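You operate a simulated robot arm through the tools that you are given. There is no shell and no other tool.

The job below is to be done with a simulated robot arm. You get a single attempt, and the scene is never put back.

Task
Clamp the grey trim plate, push orange clips into both towers and stick a felt pad on its teal spot.
Fine: clamp it first; spare clips and pads stay where they are.

It is judged by the outcome, as a careful person would: the job done as asked, and still so three seconds after it is handed in. It fails if anything else is knocked over, pushed out of place, dropped, spilled or broken.

Robot
A 6-joint arm with a two-finger parallel gripper, fixed in place. Base frame: the origin is at the foot of the arm, x ahead of it, y to its left, z up; the work surface is at about z = 0. Units: mm, rad, N and s.
With the tool pointing down near the work surface it reaches from about 140 to 580 mm from the base axis. Its first joint turns from -1.152 to 1.152 rad. Payload 2.1 kg.
Tool frame: the origin (TCP) lies between the finger pads and is the grasp point; the fingertips stand 30 mm ahead of it; z points along the fingers, y is the line along which they close. Largest opening 94 mm; finger width 28, thickness 10; the body of the gripper, 50 by 96 mm, starts 55 mm behind the TCP.
Orientation is told as [roll, pitch, yaw] about the base's x, y, z axes, in that order, counted from this pose: with the fingers straight down and closing along the base's y, the tool's x points along the base's -x, its y along +y and its z along -z.

Tools
- The arm moves only by the tool apply_moves. Its arguments are lists of equal length, an entry for each row: "slide": the shift along the base's x, y, z in mm, a list of three; "rot": the turn, a rotation vector about the base's x, y, z in rad, a list of three; "gripper": the closure, from 0 (fully open) to 1 (shut). In form: {"slide": [[dx, dy, dz], ...], "rot": [[rx, ry, rz], ...], "gripper": [gripper, ...]}. A call has 1 to 20 rows; each row is the pose to reach, as a shift and turn from the pose commanded when the call began. Each row takes 0.2 s and may step no farther than 50 mm and 0.15 rad from the row before; otherwise, or with a gripper value out of range, the whole call is refused. Where a pose cannot be reached the arm comes as near as it can. A force on the tool above 40 N (or 10 N above the force at the start of the call, whichever is more), or a blocked arm, ends the call early, and 0.2 s more pass. Each finger travels about 72 mm/s and halts on what it meets, pressing with about 39 N; the grip force reading is that of the motor and also rises with nothing between the fingers. The clock runs only during rows and for 0.2 s after the last one: add rows that repeat a pose to give the fingers time. The reply holds the time, the measured pose of the TCP, the force on the tool along the base axes, the opening and the grip force, in the units named above and with some noise, with the torque about the TCP (base axes, N m) and any sound that the robot's microphone picked up, and new pictures: "pictures" is both (left out), scene, wrist or none.
- Cameras (640 x 400 px; columns grow to the right, rows downward): "scene" is fixed at [59.9, -372.4, 489.5]; the picture's right is [0.76, -0.66, 0.00], its down [-0.33, -0.38, -0.86] and it looks along [0.57, 0.65, -0.50] (base axes); focal length 325 px, centre (320, 200). "wrist" rides on the gripper at [76, 14, -102] in the tool frame; the picture's right is [-0.18, 0.98, 0.00], its down [-0.75, -0.14, -0.64] and it looks along [-0.63, -0.12, 0.77] (tool axes); focal length 243 px, centre (320, 200). There is no depth. A picture from a camera that has moved, and an enlarged one, comes with that camera's place and axes in the base frame and with its lens.
- close_up(camera, box): a new picture of the part [left, top, right, bottom] of that camera's present view, enlarged. No time passes.
- hand_in(): hands the job in; it is judged then, once.

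Nothing tells you positions but the pictures and the camera data. Unless the task says otherwise, let go and move clear before handing in.

The tools are called after ">>>" as a command line: name --argument value ..., lists and objects as JSON in quotes. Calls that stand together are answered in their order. apply_moves: Moves the arm, as the interface text tells. Its arguments: {"type":"object","properties":{"slide":{"type":"array","items":{"type":"array","items":{"type":"number"}}},"rot":{"type":"array","items":{"type":"array","items":{"type":"number"}}},"gripper":{"type":"array","items":{"type":"number"}},"pictures":{"type":"string","enum":["both","scene","wrist","none"]}},"required":["slide","rot","gripper"]} The other tools are called the same way: close_up (camera, box) takes an enlarged picture of a part of a camera's view; hand_in () hands the job in.

At the start:

```text
time: 0.0
tcp_pos: [283.1, 78.7, 344.2]
orientation: [0.002, -0.002, 0.0]
force: [0.0, -0.3, -0.8]
torque: [-0.01, 0.02, -0.04]
width: 94.1
grasp_force: 0.1
```

scene: 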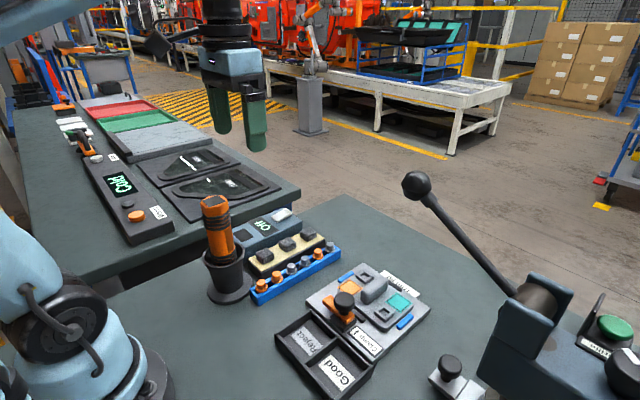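
wrist: 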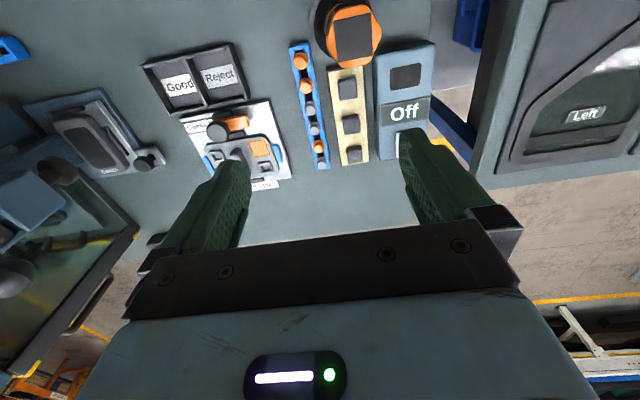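

I see a work table with a fixture holding a grey trim plate, a blue clip rack, a cream pad rack and a toggle clamp with a dark knob. I'll look closer at each before moving.

>>> close_up --camera "scene" --box '[270, 240, 450, 400]'

>>> close_up --camera "scene" --box '[200, 180, 360, 310]'

>>> close_up --camera "wrist" --box '[130, 30, 330, 200]'

>>> close_up --camera "wrist" --box '[270, 0, 450, 180]'

>>> close_up --camera "scene" --box '[380, 150, 640, 400]'

>>> close_up --camera "scene" --box '[40, 80, 300, 260]'

```text
2.50 times, centred on (360, 320) of scene
camera zoom: at [59.9, -372.4, 489.5], right [0.76, -0.66, 0.0], down [-0.33, -0.38, -0.86], along [0.57, 0.65, -0.5], focal length 813 px, centre (220, -100)
```

zoom: 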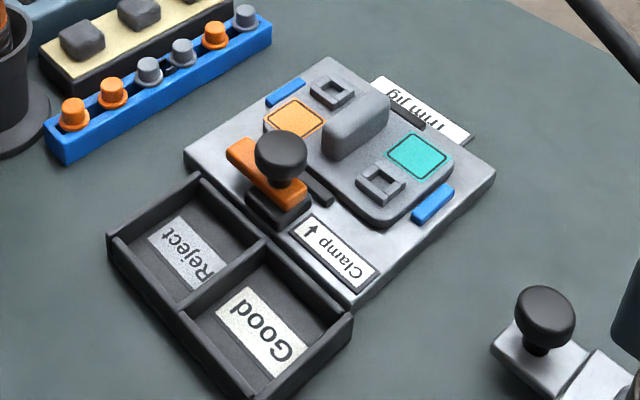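

```text
3.08 times, centred on (280, 245) of scene
camera zoom: at [59.9, -372.4, 489.5], right [0.76, -0.66, 0.0], down [-0.33, -0.38, -0.86], along [0.57, 0.65, -0.5], focal length 1000 px, centre (443, 62)
```

zoom: 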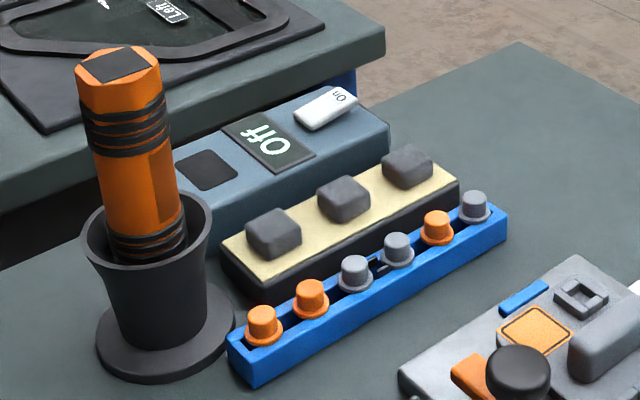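

```text
2.35 times, centred on (230, 115) of wrist
camera zoom: at [207.6, 92.1, 446.6], right [0.18, 0.98, 0.0], down [0.75, -0.14, 0.64], along [0.63, -0.12, -0.77], focal length 571 px, centre (532, 400)
```

zoom: 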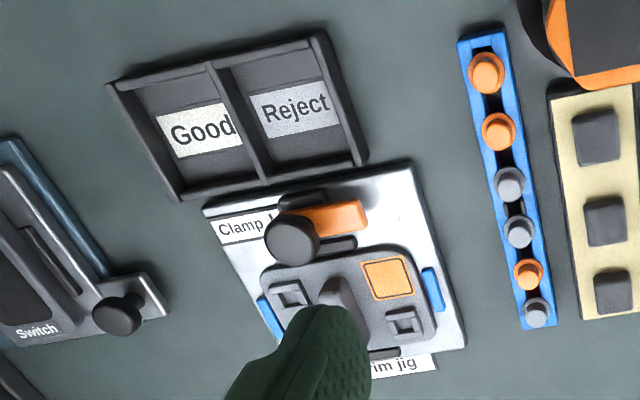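

```text
2.22 times, centred on (360, 90) of wrist
camera zoom: at [207.6, 92.1, 446.6], right [0.18, 0.98, 0.0], down [0.75, -0.14, 0.64], along [0.63, -0.12, -0.77], focal length 539 px, centre (231, 444)
```

zoom: 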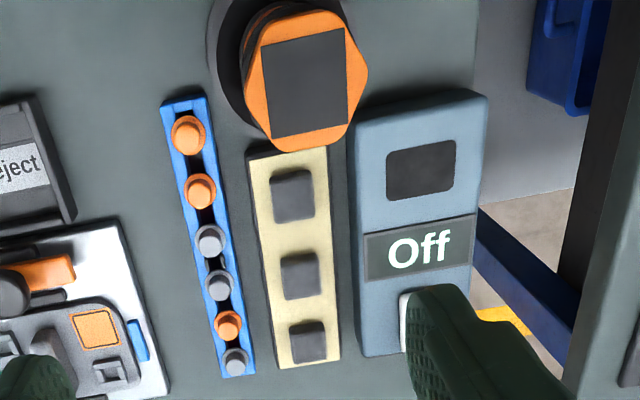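

```text
1.60 times, centred on (510, 275) of scene
camera zoom: at [59.9, -372.4, 489.5], right [0.76, -0.66, 0.0], down [-0.33, -0.38, -0.86], along [0.57, 0.65, -0.5], focal length 520 px, centre (16, 80)
```

zoom: 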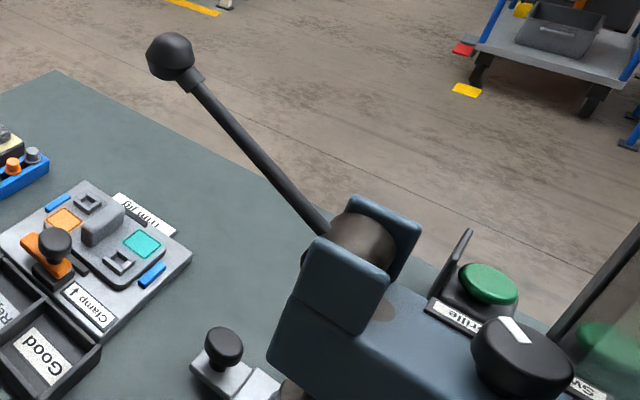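

```text
2.22 times, centred on (170, 170) of scene
camera zoom: at [59.9, -372.4, 489.5], right [0.76, -0.66, 0.0], down [-0.33, -0.38, -0.86], along [0.57, 0.65, -0.5], focal length 723 px, centre (653, 267)
```

zoom: 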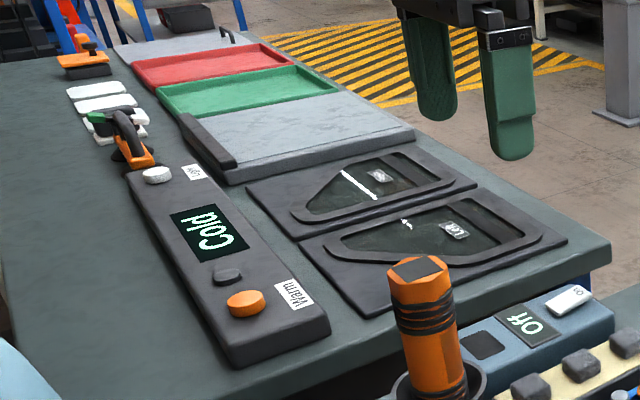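

I need a better idea of what's near the jig, in particular the long black lever with the ball, so I'll zoom the wrist view on the left before moving.

>>> close_up --camera "wrist" --box '[0, 80, 200, 320]'

>>> close_up --camera "scene" --box '[320, 270, 400, 330]'

>>> close_up --camera "wrist" --box '[170, 90, 300, 200]'

```text
1.67 times, centred on (100, 200) of wrist
camera zoom: at [207.6, 92.1, 446.6], right [0.18, 0.98, 0.0], down [0.75, -0.14, 0.64], along [0.63, -0.12, -0.77], focal length 404 px, centre (687, 200)
```

zoom: 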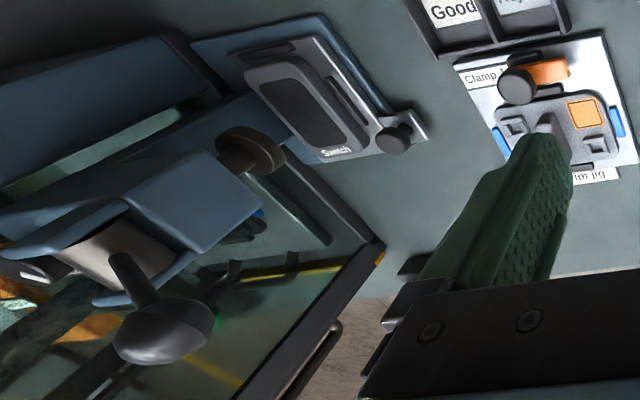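

```text
6.67 times, centred on (360, 300) of scene
camera zoom: at [59.9, -372.4, 489.5], right [0.76, -0.66, 0.0], down [-0.33, -0.38, -0.86], along [0.57, 0.65, -0.5], focal length 2168 px, centre (53, -467)
```

zoom: 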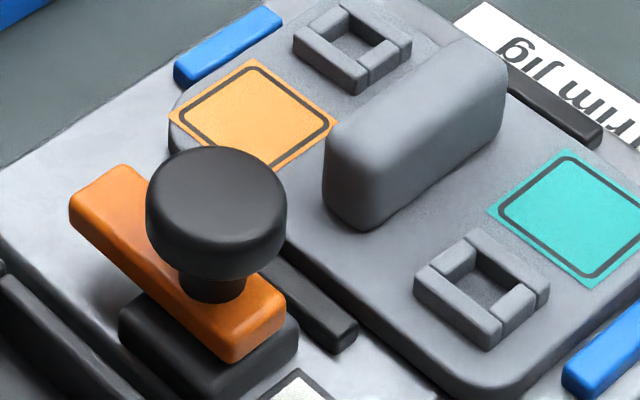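

```text
3.64 times, centred on (235, 145) of wrist
camera zoom: at [207.6, 92.1, 446.6], right [0.18, 0.98, 0.0], down [0.75, -0.14, 0.64], along [0.63, -0.12, -0.77], focal length 882 px, centre (629, 400)
```

zoom: 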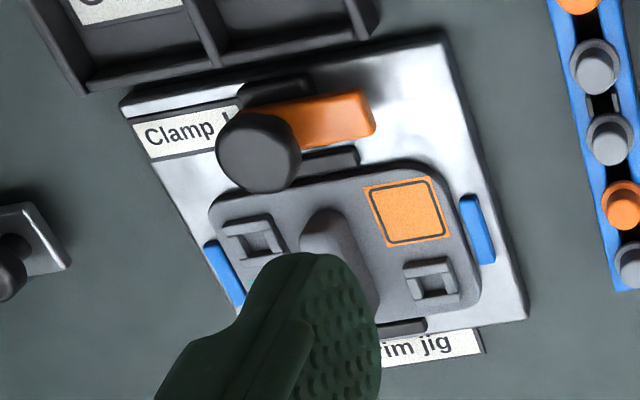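

The clamp looks like an orange bar on a black base with a black knob on its pivot. The bar currently points along +y, away from the plate, and the label's arrow points toward the plate (+x). I'll move the wrist camera over the jig for a closer look, staying clear of the tall orange tool and the ball lever (about [341,-207,330]).

>>> apply_moves --slide '[[-8, -35, -20], [-16, -75, -45], [-24, -110, -75], [-30, -140, -100], [-33, -165, -120]]' --rot '[[0, 0, 0], [0, 0, 0], [0, 0, 0], [0, 0, 0], [0, 0, 0]]' --gripper '[0, 0, 0, 0, 0]'

```text
time: 1.2
tcp_pos: [247.6, -87.1, 222.7]
orientation: [0.0, 0.0, 0.001]
force: [0.4, -0.1, -0.6]
torque: [0.0, 0.0, -0.04]
width: 94.1
grasp_force: 0.0
camera wrist: at [173.7, -72.6, 326.7], right [0.18, 0.98, 0.0], down [0.75, -0.14, 0.64], along [0.63, -0.12, -0.77], focal length 243 px, centre (320, 200)
```

scene: 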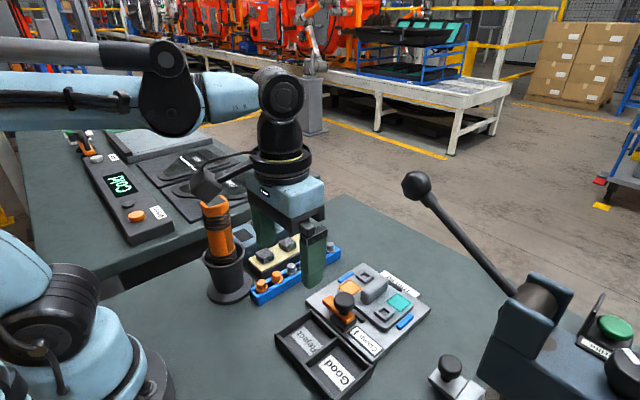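
wrist: 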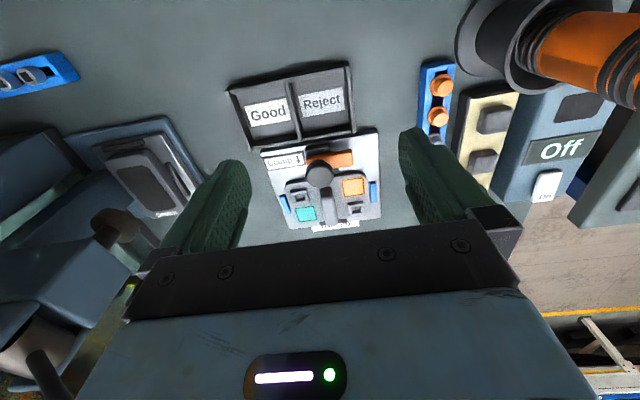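

The arm is now over the near side of the jig with a clear view. I'll zoom in on the clamp, plate, racks and surroundings.

>>> close_up --camera "wrist" --box '[240, 110, 400, 240]'

>>> close_up --camera "wrist" --box '[400, 40, 560, 200]'

>>> close_up --camera "scene" --box '[160, 30, 460, 330]'

```text
3.08 times, centred on (320, 175) of wrist
camera zoom: at [173.7, -72.6, 326.7], right [0.18, 0.98, 0.0], down [0.75, -0.14, 0.64], along [0.63, -0.12, -0.77], focal length 746 px, centre (320, 277)
```

zoom: 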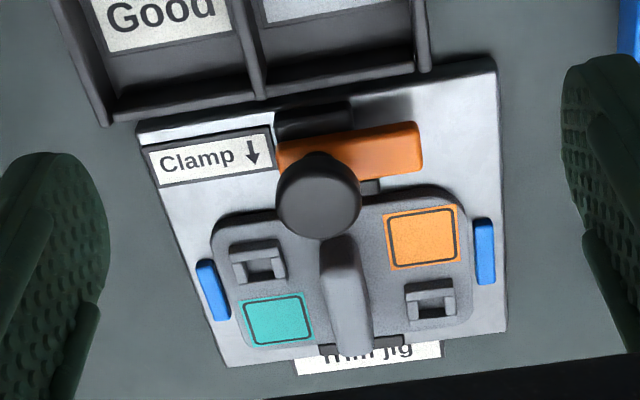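

```text
2.50 times, centred on (480, 120) of wrist
camera zoom: at [173.7, -72.6, 326.7], right [0.18, 0.98, 0.0], down [0.75, -0.14, 0.64], along [0.63, -0.12, -0.77], focal length 606 px, centre (-80, 400)
```

zoom: 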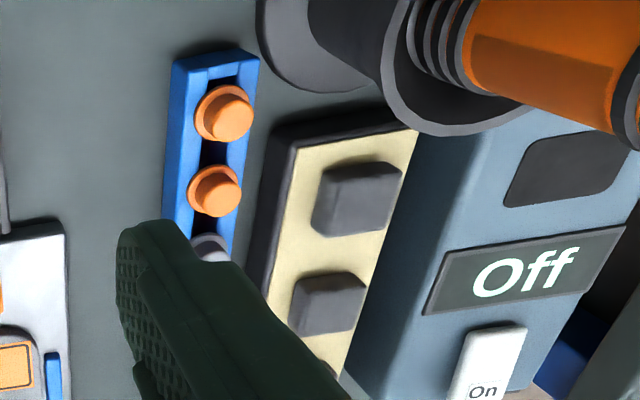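

```text
1.33 times, centred on (310, 180) of scene
camera zoom: at [59.9, -372.4, 489.5], right [0.76, -0.66, 0.0], down [-0.33, -0.38, -0.86], along [0.57, 0.65, -0.5], focal length 434 px, centre (333, 227)
```

zoom: 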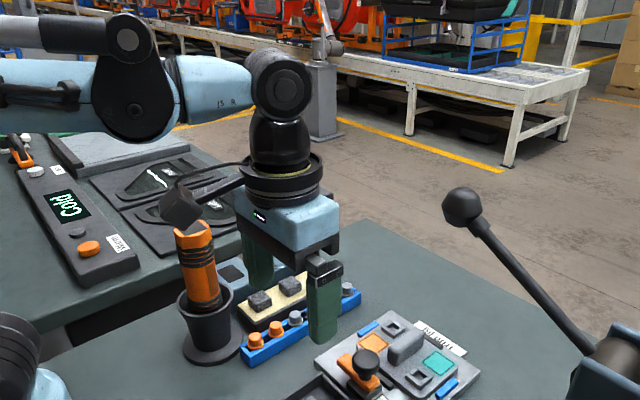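

Triangulating the two views puts the clamp's pivot and knob at about (347,-105), with the knob centre near z≈64. The orange bar's top is at z≈34 and the bar reaches y≈-60. I'll go above the knob with the tool yawed +45°, so I can then swing it 90° clockwise to bring the bar over the plate.

>>> apply_moves --slide '[[16.2, -3.1, -15.8], [32.4, -6.2, -31.6], [48.6, -9.3, -47.4], [64.8, -12.4, -63.2], [81, -15.6, -79], [97.3, -18.7, -94.7]]' --rot '[[0, 0, 0.131], [0, 0, 0.262], [0, 0, 0.393], [0, 0, 0.524], [0, 0, 0.655], [0, 0, 0.785]]' --gripper '[0, 0, 0, 0, 0, 0]'

```text
time: 2.6
tcp_pos: [347.4, -106.6, 128.5]
orientation: [0.001, -0.001, 0.788]
force: [0.5, 0.6, -0.4]
torque: [-0.01, 0.02, 0.0]
width: 94.2
grasp_force: 0.0
camera wrist: at [284.3, -150.1, 231.4], right [-0.57, 0.82, 0.0], down [0.63, 0.43, 0.64], along [0.53, 0.36, -0.77], focal length 243 px, centre (320, 200)
```

scene: 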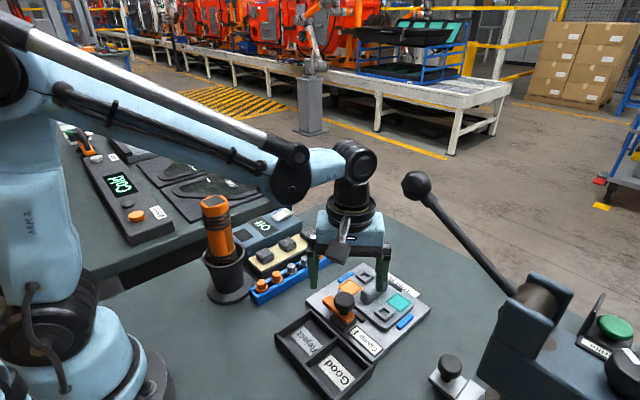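
wrist: 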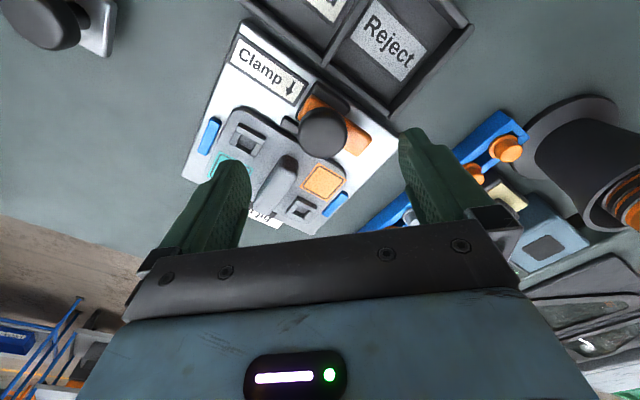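

The knob lies under the gripper at about (346,-105.5). Next I'll descend so the fingers straddle the knob, with the tips staying above the bar, and close on it.

>>> apply_moves --slide '[[-1.5, 0.8, -20], [-1.5, 0.8, -40], [-1.5, 0.8, -54], [-1.5, 0.8, -54], [-1.5, 0.8, -54], [-1.5, 0.8, -54], [-1.5, 0.8, -54], [-1.5, 0.8, -54]]' --rot '[[0, 0, 0], [0, 0, 0], [0, 0, 0], [0, 0, 0], [0, 0, 0], [0, 0, 0], [0, 0, 0], [0, 0, 0]]' --gripper '[0, 0, 0, 0, 0.6, 0.6, 0.6, 0.6]'

```text
time: 4.4
tcp_pos: [345.7, -104.2, 74.7]
orientation: [0.001, -0.001, 0.785]
force: [0.0, 1.5, -0.4]
torque: [-0.04, 0.0, -0.03]
width: 37.4
grasp_force: 0.1
camera wrist: at [282.8, -148.9, 178.2], right [-0.56, 0.83, 0.0], down [0.63, 0.43, 0.64], along [0.53, 0.36, -0.77], focal length 243 px, centre (320, 200)
```

scene: 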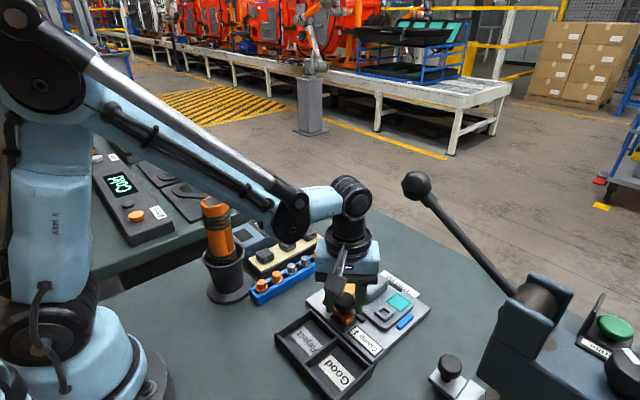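
wrist: 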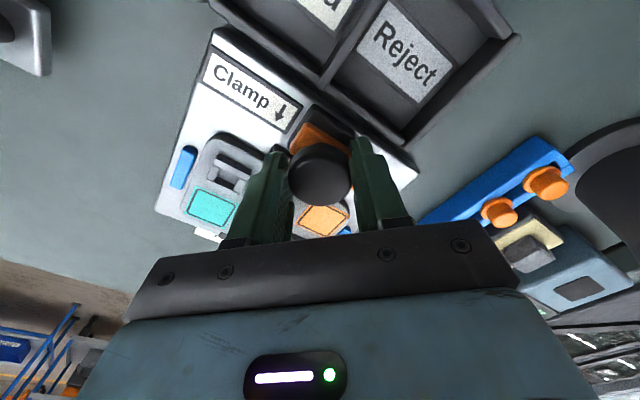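

The fingers straddle the knob without touching it at 37 mm. I'll close fully onto it and check the grip and forces.

>>> apply_moves --slide '[[0, 0, 0], [0, 0, 0], [0, 0, 0]]' --rot '[[0, 0, 0], [0, 0, 0], [0, 0, 0]]' --gripper '[0.7, 0.8, 0.9]' --pictures "wrist"

>>> close_up --camera "wrist" --box '[240, 100, 420, 240]'

>>> close_up --camera "scene" --box '[290, 240, 430, 360]'

```text
time: 5.2
tcp_pos: [346.0, -103.4, 74.8]
orientation: [0.002, 0.002, 0.784]
force: [-5.3, 4.6, -0.1]
torque: [0.13, -0.06, -0.01]
width: 34.8
grasp_force: 45.2
camera wrist: at [282.6, -148.8, 178.2], right [-0.56, 0.83, 0.0], down [0.63, 0.43, 0.64], along [0.53, 0.36, -0.77], focal length 243 px, centre (320, 200)
```

wrist: 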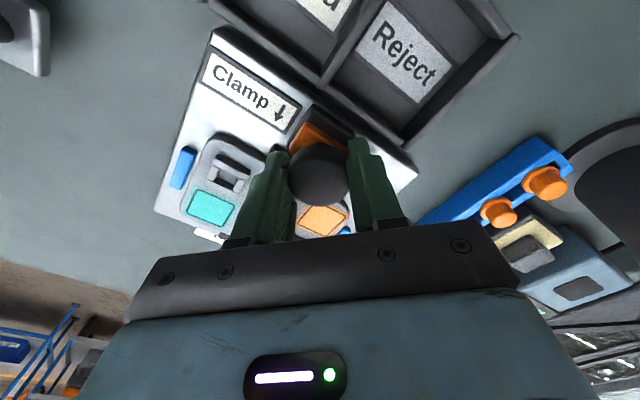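

```text
2.86 times, centred on (330, 170) of wrist
camera zoom: at [282.6, -148.8, 178.2], right [-0.56, 0.83, 0.0], down [0.63, 0.43, 0.64], along [0.53, 0.36, -0.77], focal length 693 px, centre (291, 286)
```

zoom: 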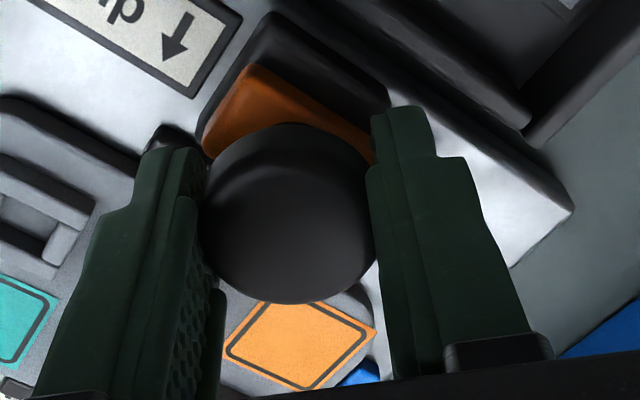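

```text
3.33 times, centred on (360, 300) of scene
camera zoom: at [59.9, -372.4, 489.5], right [0.76, -0.66, 0.0], down [-0.33, -0.38, -0.86], along [0.57, 0.65, -0.5], focal length 1084 px, centre (187, -133)
```

zoom: 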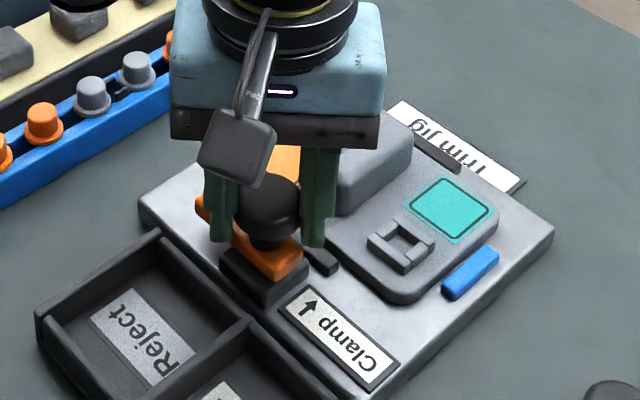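

The knob is gripped at 34.8 mm. I'll try a small clockwise turn first and check that the bar follows.

>>> apply_moves --slide '[[-0.5, 0.5, 0], [-0.5, 0.5, 0], [-0.5, 0.5, 0]]' --rot '[[0, 0, -0.1], [0, 0, -0.2], [0, 0, -0.3]]' --gripper '[0.9, 0.9, 0.9]'

>>> close_up --camera "scene" --box '[290, 240, 430, 360]'

```text
time: 6.0
tcp_pos: [345.7, -105.1, 75.0]
orientation: [-0.003, -0.003, 0.483]
force: [10.3, -2.3, 4.6]
torque: [-0.41, 1.25, 0.01]
width: 35.0
grasp_force: 44.8
camera wrist: at [272.3, -127.6, 178.0], right [-0.29, 0.96, 0.0], down [0.73, 0.23, 0.64], along [0.62, 0.19, -0.77], focal length 243 px, centre (320, 200)
```

scene: 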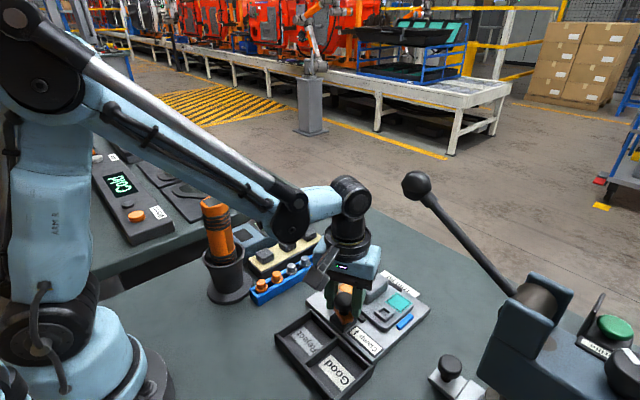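
wrist: 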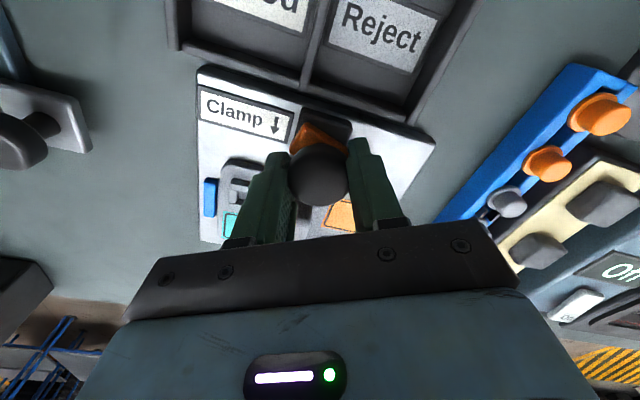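

```text
3.33 times, centred on (360, 300) of scene
camera zoom: at [59.9, -372.4, 489.5], right [0.76, -0.66, 0.0], down [-0.33, -0.38, -0.86], along [0.57, 0.65, -0.5], focal length 1084 px, centre (187, -133)
```

zoom: 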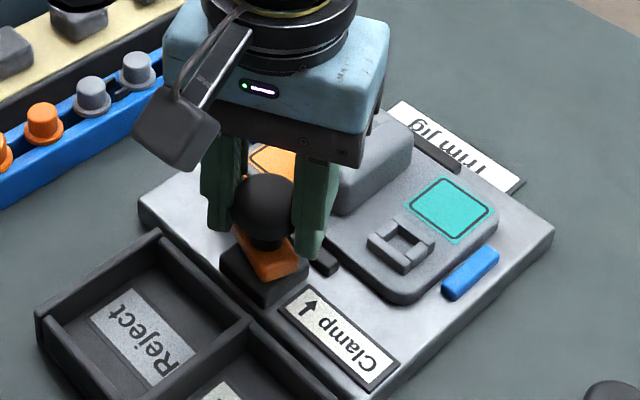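

The bar is turning with the knob. There is some side load in +x, so I'll shift slightly that way while continuing the turn.

>>> apply_moves --slide '[[1, 0, 0], [1.5, 0, 0], [1.5, 0, 0]]' --rot '[[0, 0, 0], [0, 0, -0.1], [0, 0, -0.2]]' --gripper '[0.9, 0.9, 0.9]' --pictures "wrist"

>>> close_up --camera "wrist" --box '[220, 80, 420, 240]'

>>> close_up --camera "scene" --box '[290, 240, 430, 360]'

```text
time: 6.8
tcp_pos: [346.2, -105.7, 75.2]
orientation: [0.0, 0.003, 0.283]
force: [-8.5, -9.0, 10.1]
torque: [0.45, -1.06, 0.05]
width: 34.4
grasp_force: 44.8
camera wrist: at [269.7, -112.7, 178.3], right [-0.1, 1.0, 0.0], down [0.76, 0.07, 0.64], along [0.64, 0.06, -0.77], focal length 243 px, centre (320, 200)
```

wrist: 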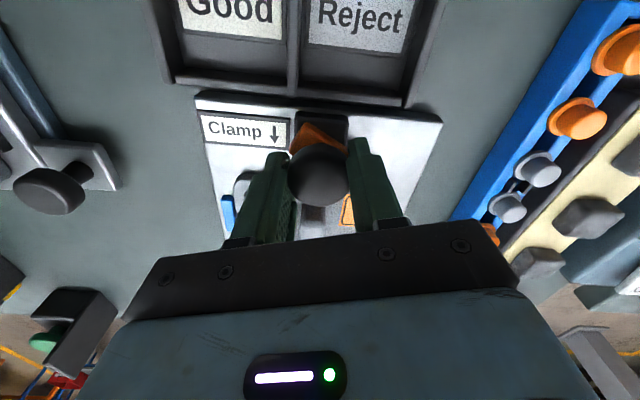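

```text
2.50 times, centred on (320, 160) of wrist
camera zoom: at [269.7, -112.7, 178.3], right [-0.1, 1.0, 0.0], down [0.76, 0.07, 0.64], along [0.64, 0.06, -0.77], focal length 606 px, centre (320, 300)
```

zoom: 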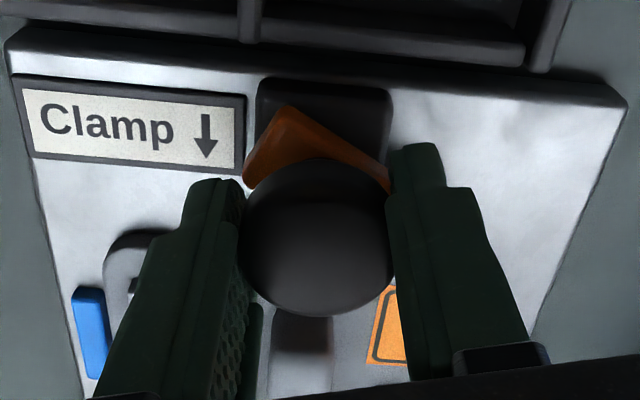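

```text
3.33 times, centred on (360, 300) of scene
camera zoom: at [59.8, -372.4, 489.5], right [0.76, -0.66, 0.0], down [-0.33, -0.38, -0.86], along [0.57, 0.65, -0.5], focal length 1084 px, centre (187, -133)
```

zoom: 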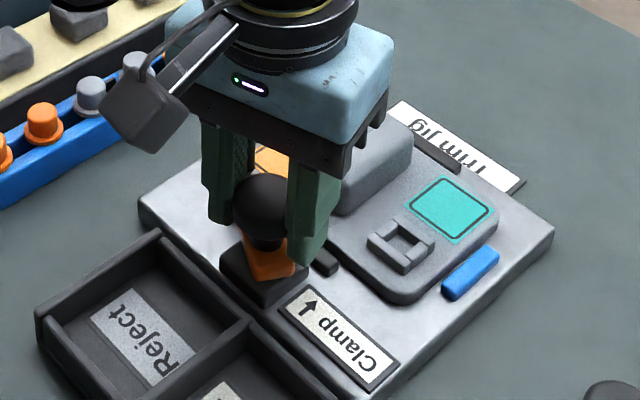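

The bar keeps following the knob, now about 30° round. I'll continue clockwise with small relief corrections.

>>> apply_moves --slide '[[-0.7, -0.4, 0], [-0.7, -0.4, 0], [-0.7, -0.4, 0], [-0.7, -0.4, 0]]' --rot '[[0, 0, 0], [0, 0, -0.1], [0, 0, -0.2], [0, 0, -0.3]]' --gripper '[0.9, 0.9, 0.9, 0.9]' --pictures "none"

>>> close_up --camera "wrist" --box '[220, 80, 420, 240]'

>>> close_up --camera "scene" --box '[290, 240, 430, 360]'

```text
time: 7.8
tcp_pos: [345.1, -105.7, 75.1]
orientation: [-0.002, -0.001, -0.018]
force: [-1.3, -11.2, 15.1]
torque: [0.06, 1.25, 0.0]
width: 34.8
grasp_force: 45.1
```

```text
2.50 times, centred on (320, 160) of wrist
camera zoom: at [270.8, -89.7, 178.1], right [0.2, 0.98, 0.0], down [0.75, -0.15, 0.64], along [0.63, -0.13, -0.77], focal length 606 px, centre (320, 300)
```

zoom: 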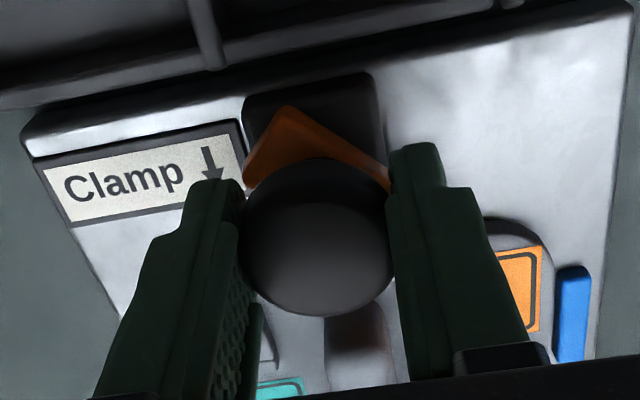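

```text
3.33 times, centred on (360, 300) of scene
camera zoom: at [59.8, -372.4, 489.5], right [0.76, -0.66, 0.0], down [-0.33, -0.38, -0.86], along [0.57, 0.65, -0.5], focal length 1084 px, centre (187, -133)
```

zoom: 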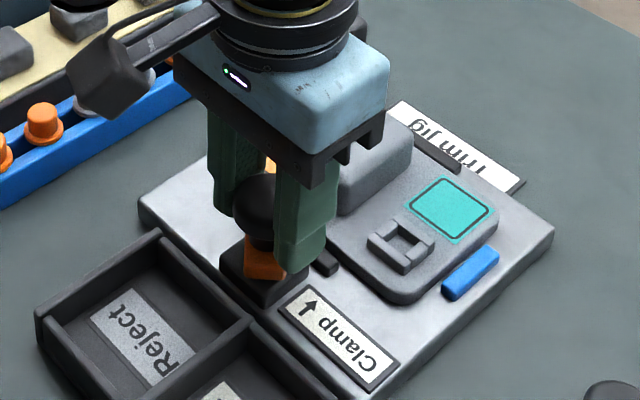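

The bar is about halfway round (45°). There is some upward load, so I'll ease up a fraction and continue clockwise.

>>> apply_moves --slide '[[0, -0.6, 0.6], [0, -0.6, 0.8], [0, -0.6, 0.8], [0, -0.6, 0.8], [0, -0.6, 0.8]]' --rot '[[0, 0, 0], [0, 0, -0.1], [0, 0, -0.2], [0, 0, -0.3], [0, 0, -0.4]]' --gripper '[0.9, 0.9, 0.9, 0.9, 0.9]' --pictures "wrist"

>>> close_up --camera "wrist" --box '[220, 80, 420, 240]'

>>> close_up --camera "scene" --box '[290, 240, 430, 360]'

```text
time: 9.1
tcp_pos: [344.6, -105.7, 74.2]
orientation: [0.0, -0.001, -0.415]
force: [2.8, -0.6, -4.9]
torque: [0.39, 0.63, -0.01]
width: 34.7
grasp_force: 44.6
stopped in row 5: the force on the tool passed its limit at 41 N (the readings are from after the stop); the commanded pose is now the measured one
camera wrist: at [282.7, -61.8, 178.1], right [0.57, 0.82, 0.0], down [0.63, -0.43, 0.64], along [0.53, -0.36, -0.77], focal length 243 px, centre (320, 200)
```

wrist: 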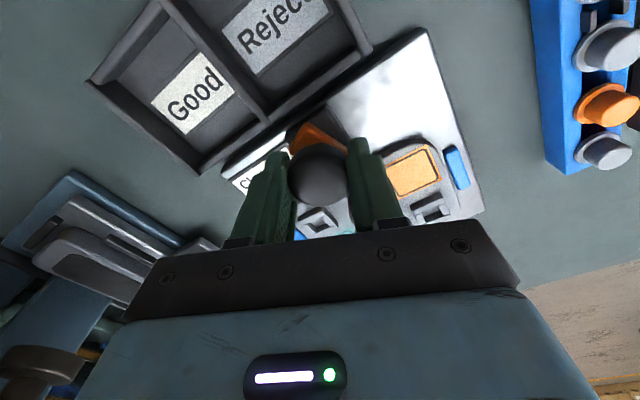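

```text
2.50 times, centred on (320, 160) of wrist
camera zoom: at [282.7, -61.8, 178.1], right [0.57, 0.82, 0.0], down [0.63, -0.43, 0.64], along [0.53, -0.36, -0.77], focal length 606 px, centre (320, 300)
```

zoom: 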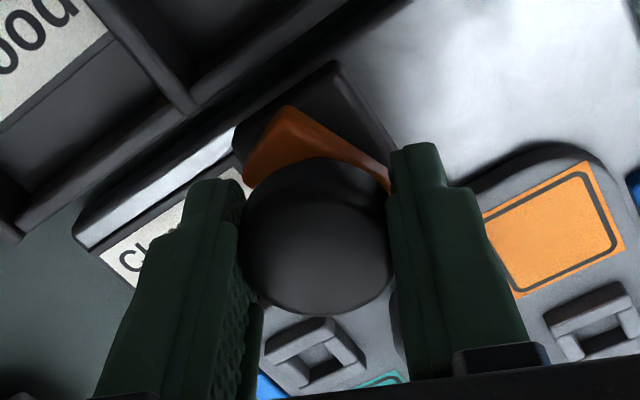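

```text
3.33 times, centred on (360, 300) of scene
camera zoom: at [59.9, -372.4, 489.5], right [0.76, -0.66, 0.0], down [-0.33, -0.38, -0.86], along [0.57, 0.65, -0.5], focal length 1084 px, centre (187, -133)
```

zoom: 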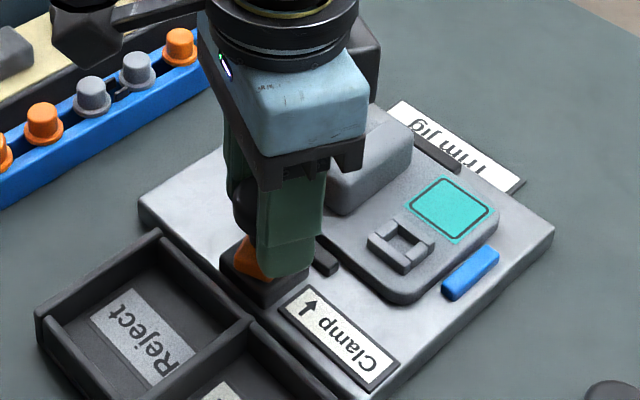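

The call stopped on a brief 41 N force with the bar about 69° round. The load has since dropped, so I'll continue in smaller steps and watch the readings.

>>> apply_moves --slide '[[0, 0, 0], [0, 0, 0]]' --rot '[[0, 0, -0.04], [0, 0, -0.08]]' --gripper '[0.9, 0.9]' --pictures "none"

```text
time: 9.7
tcp_pos: [345.3, -104.5, 74.3]
orientation: [-0.001, 0.0, -0.497]
force: [0.3, -0.2, -2.7]
torque: [0.14, 0.41, 0.02]
width: 34.5
grasp_force: 44.8
```

>>> apply_moves --slide '[[0, 0, 0], [0, 0, 0], [0, 0, 0]]' --rot '[[0, 0, -0.05], [0, 0, -0.1], [0, 0, -0.15]]' --gripper '[0.9, 0.9, 0.9]' --pictures "wrist"

>>> close_up --camera "wrist" --box '[220, 80, 420, 240]'

>>> close_up --camera "scene" --box '[290, 240, 430, 360]'

```text
time: 10.5
tcp_pos: [347.3, -105.7, 75.5]
orientation: [0.0, 0.001, -0.647]
force: [-0.4, -5.2, -15.4]
torque: [0.76, 0.3, 0.0]
width: 34.7
grasp_force: 45.0
camera wrist: at [294.4, -48.4, 178.1], right [0.74, 0.67, 0.0], down [0.52, -0.57, 0.64], along [0.43, -0.48, -0.77], focal length 243 px, centre (320, 200)
```

wrist: 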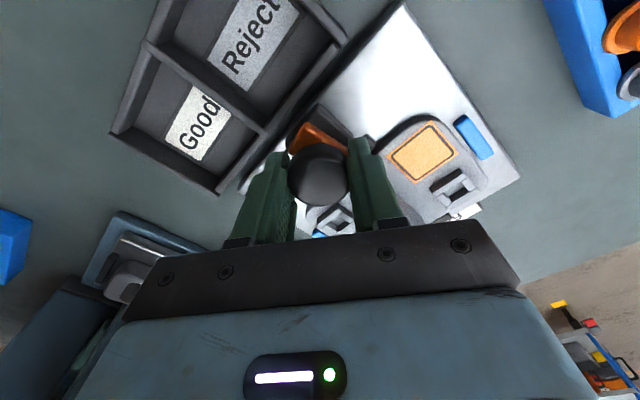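

```text
2.50 times, centred on (320, 160) of wrist
camera zoom: at [294.4, -48.4, 178.1], right [0.74, 0.67, 0.0], down [0.52, -0.57, 0.64], along [0.43, -0.48, -0.77], focal length 606 px, centre (320, 300)
```

zoom: 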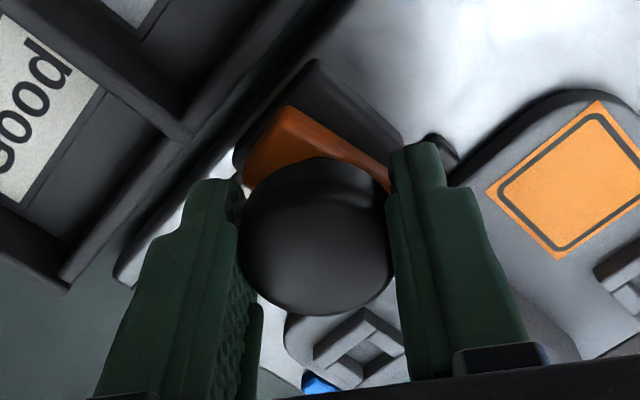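

```text
3.33 times, centred on (360, 300) of scene
camera zoom: at [59.9, -372.5, 489.5], right [0.76, -0.66, 0.0], down [-0.33, -0.38, -0.86], along [0.57, 0.65, -0.5], focal length 1084 px, centre (187, -133)
```

zoom: 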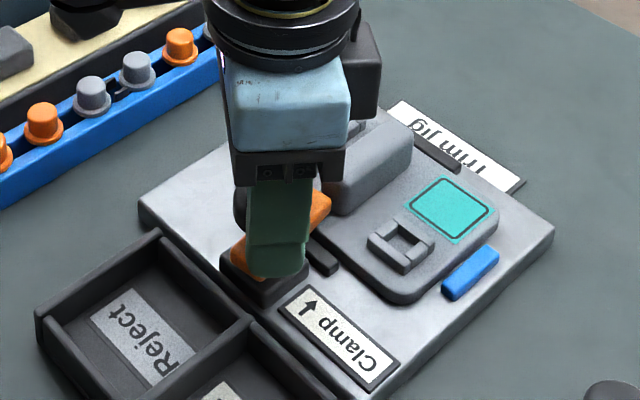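

The bar is at about 82° and its tip is over the plate. I'll finish the turn in small steps while watching for a stop.

>>> apply_moves --slide '[[0, -0.3, -0.8], [0, -0.3, -0.8], [0, -0.3, -0.8], [0, -0.3, -0.8]]' --rot '[[0, 0, -0.03], [0, 0, -0.07], [0, 0, -0.1], [0, 0, -0.14]]' --gripper '[0.9, 0.9, 0.9, 0.9]' --pictures "wrist"

>>> close_up --camera "wrist" --box '[220, 80, 420, 240]'

>>> close_up --camera "scene" --box '[290, 240, 430, 360]'

```text
time: 11.5
tcp_pos: [345.0, -105.4, 74.0]
orientation: [0.001, 0.001, -0.788]
force: [-9.9, 2.8, 29.9]
torque: [0.04, 0.38, -0.02]
width: 34.6
grasp_force: 44.9
camera wrist: at [302.9, -42.0, 178.2], right [0.83, 0.56, 0.0], down [0.43, -0.63, 0.64], along [0.36, -0.53, -0.77], focal length 243 px, centre (320, 200)
```

wrist: 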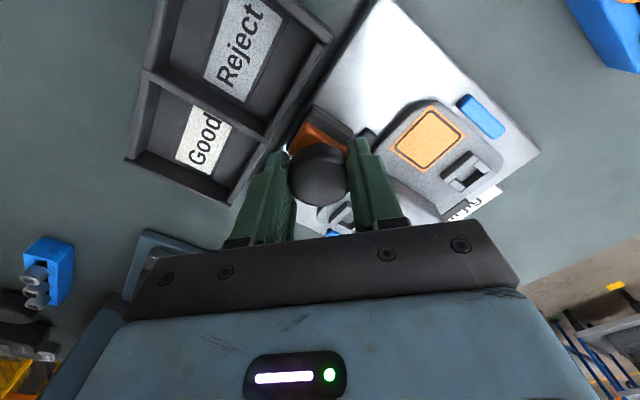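

```text
2.50 times, centred on (320, 160) of wrist
camera zoom: at [302.9, -42.0, 178.2], right [0.83, 0.56, 0.0], down [0.43, -0.63, 0.64], along [0.36, -0.53, -0.77], focal length 606 px, centre (320, 300)
```

zoom: 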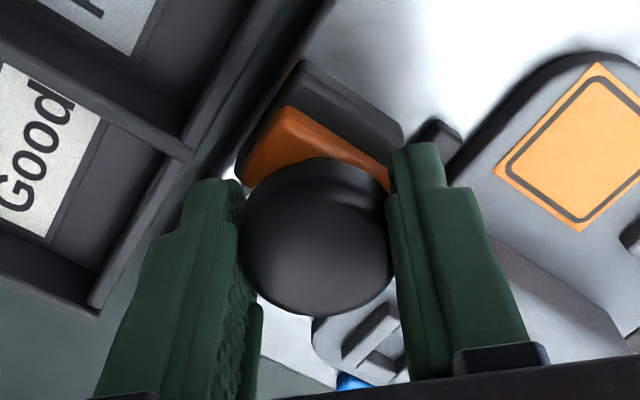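

```text
3.33 times, centred on (360, 300) of scene
camera zoom: at [59.8, -372.4, 489.6], right [0.76, -0.66, 0.0], down [-0.33, -0.38, -0.86], along [0.57, 0.65, -0.5], focal length 1084 px, centre (187, -133)
```

zoom: 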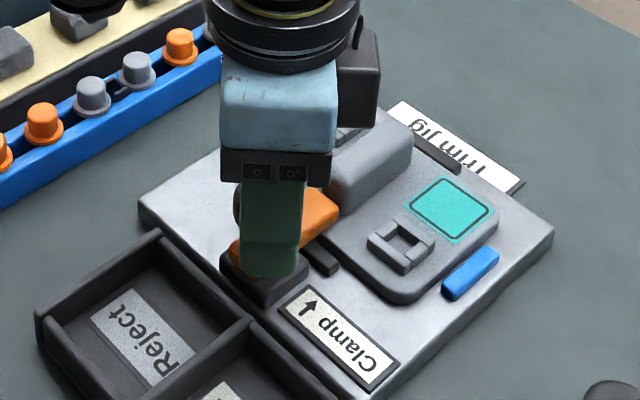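

The bar has turned a full 90° and now reaches over the plate. I'll relieve the vertical load and nudge slightly further to see whether it's at its stop.

>>> apply_moves --slide '[[0, 0, 0.5], [0, 0, 0.5], [0, 0, 0.5], [0, 0, 0.5]]' --rot '[[0, 0, 0], [0, 0, -0.02], [0, 0, -0.04], [0, 0, -0.06]]' --gripper '[0.9, 0.9, 0.9, 0.9]' --pictures "none"

>>> close_up --camera "wrist" --box '[220, 80, 420, 240]'

```text
time: 12.5
tcp_pos: [345.6, -106.9, 74.9]
orientation: [0.002, -0.002, -0.847]
force: [-6.9, -2.2, 15.7]
torque: [-0.01, 0.26, 1.07]
width: 35.0
grasp_force: 45.1
```

```text
2.50 times, centred on (320, 160) of wrist
camera zoom: at [307.0, -39.8, 177.8], right [0.86, 0.51, 0.0], down [0.39, -0.66, 0.64], along [0.33, -0.55, -0.77], focal length 606 px, centre (320, 300)
```

zoom: 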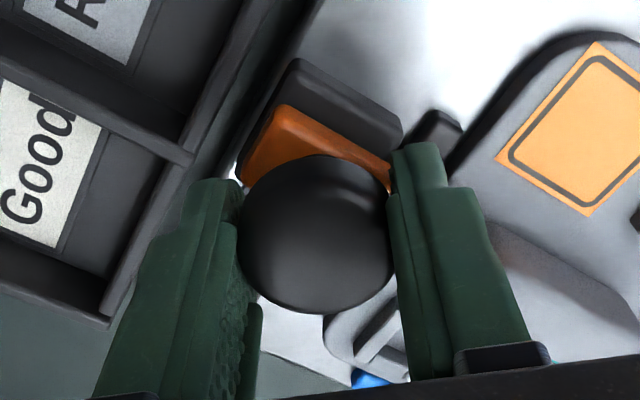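

A reaction torque of 1.07 N m appeared, so the clamp bar is against its stop at 90° over the plate. Now I'll open and lift off the knob.

>>> apply_moves --slide '[[0, 0, 0], [0, 0, 0], [0, 0, 0], [0, 0, 0], [0, 0, 25], [0, 0, 60], [0, 0, 105]]' --rot '[[0, 0, 0.03], [0, 0, 0.03], [0, 0, 0.03], [0, 0, 0.03], [0, 0, 0.03], [0, 0, 0.03], [0, 0, 0.03]]' --gripper '[0.8, 0.6, 0.4, 0.4, 0.4, 0.4, 0.4]'

>>> close_up --camera "wrist" --box '[220, 60, 500, 260]'

>>> close_up --camera "scene" --box '[290, 240, 430, 360]'

```text
time: 14.1
tcp_pos: [346.0, -104.2, 180.2]
orientation: [0.0, 0.0, -0.816]
force: [-0.9, -0.2, 0.2]
torque: [0.02, 0.02, -0.02]
width: 56.5
grasp_force: 0.0
camera wrist: at [305.5, -40.0, 283.6], right [0.84, 0.54, 0.0], down [0.41, -0.65, 0.64], along [0.35, -0.54, -0.77], focal length 243 px, centre (320, 200)
```

scene: 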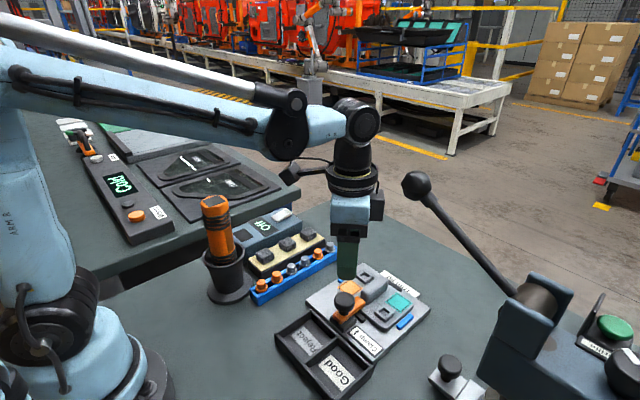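
wrist: 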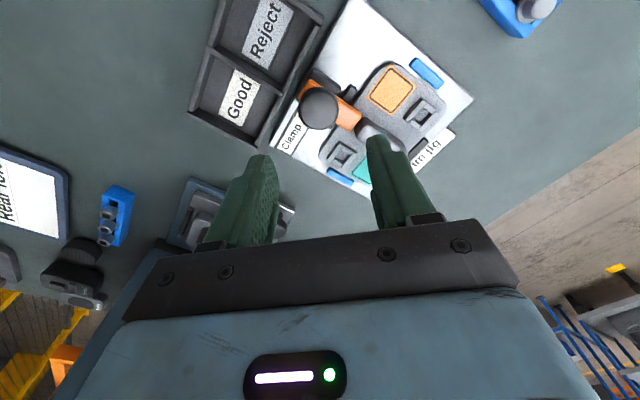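

```text
2.00 times, centred on (360, 160) of wrist
camera zoom: at [305.5, -40.0, 283.6], right [0.84, 0.54, 0.0], down [0.41, -0.65, 0.64], along [0.35, -0.54, -0.77], focal length 485 px, centre (240, 280)
```

zoom: 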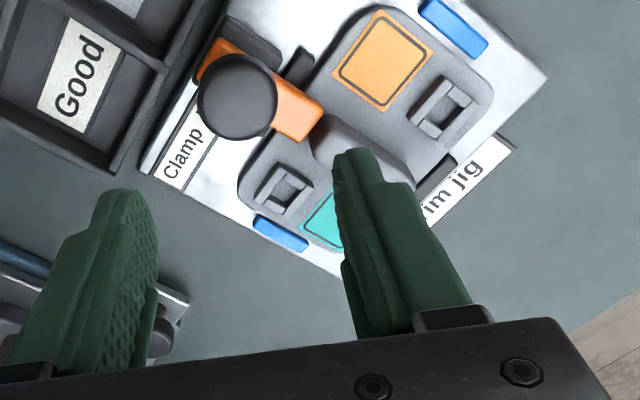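

```text
3.33 times, centred on (360, 300) of scene
camera zoom: at [59.9, -372.4, 489.5], right [0.76, -0.66, 0.0], down [-0.33, -0.38, -0.86], along [0.57, 0.65, -0.5], focal length 1084 px, centre (187, -133)
```

zoom: 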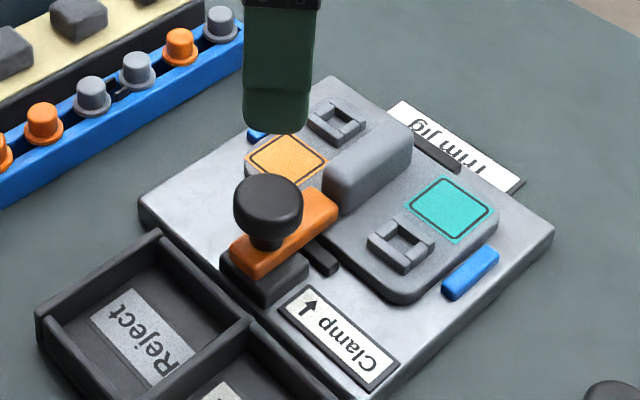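

The clamp is closed and holding over the plate. Next is the first orange clip: the second in the blue rack, near (310,50), well away from the tall tool. I'll move to hover above it with yaw +0.5 so the camera stays clear of the orange tool.

>>> apply_moves --slide '[[0, 10, 10], [0, 25, 15], [-5, 45, 15], [-10, 65, 15], [-17, 85, 15], [-24, 105, 10], [-30, 125, -5], [-35, 142, -30], [-37, 155, -60], [-37, 155, -70]]' --rot '[[0, 0, 0.145], [0, 0, 0.29], [0, 0, 0.435], [0, 0, 0.58], [0, 0, 0.725], [0, 0, 0.87], [0, 0, 1.015], [0, 0, 1.16], [0, 0, 1.3], [0, 0, 1.316]]' --gripper '[0.4, 0.4, 0.4, 0.4, 0.4, 0.4, 0.4, 0.4, 0.4, 0.4]'

>>> close_up --camera "wrist" --box '[220, 60, 420, 220]'

>>> close_up --camera "scene" --box '[220, 200, 380, 320]'

```text
time: 16.3
tcp_pos: [309.0, 49.5, 109.3]
orientation: [0.001, 0.001, 0.504]
force: [-0.2, 0.1, -0.5]
torque: [-0.03, 0.0, 0.04]
width: 56.4
grasp_force: 0.0
camera wrist: at [236.0, 25.1, 212.3], right [-0.31, 0.95, 0.0], down [0.73, 0.24, 0.64], along [0.61, 0.2, -0.77], focal length 243 px, centre (320, 200)
```

scene: 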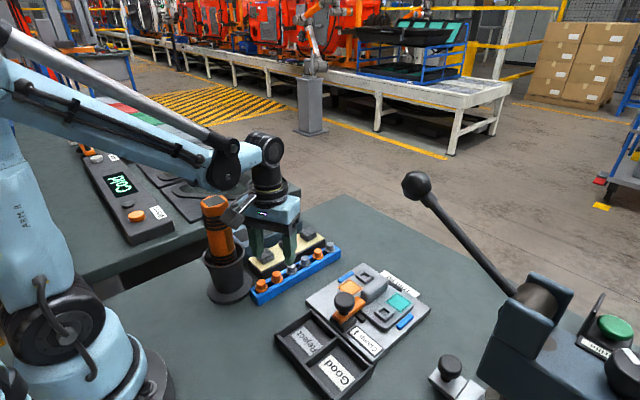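
wrist: 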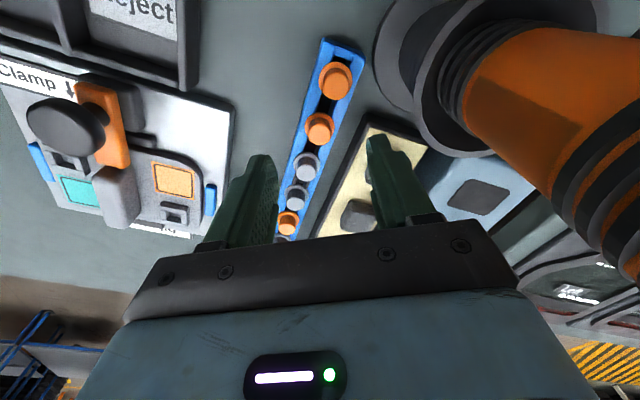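

```text
2.50 times, centred on (320, 140) of wrist
camera zoom: at [236.0, 25.1, 212.3], right [-0.31, 0.95, 0.0], down [0.73, 0.24, 0.64], along [0.61, 0.2, -0.77], focal length 606 px, centre (320, 350)
```

zoom: 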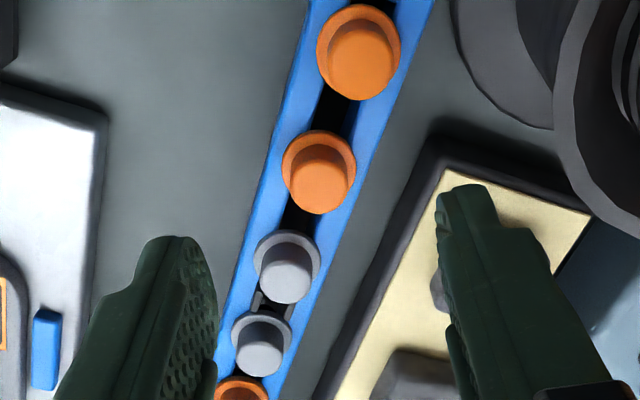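

```text
3.33 times, centred on (300, 260) of scene
camera zoom: at [59.9, -372.4, 489.5], right [0.76, -0.66, 0.0], down [-0.33, -0.38, -0.86], along [0.57, 0.65, -0.5], focal length 1084 px, centre (387, 0)
```

zoom: 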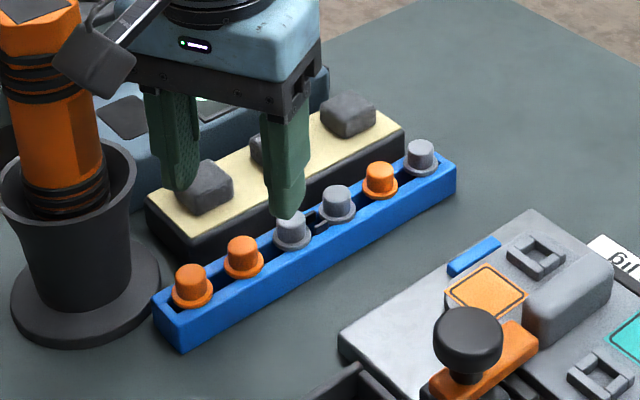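

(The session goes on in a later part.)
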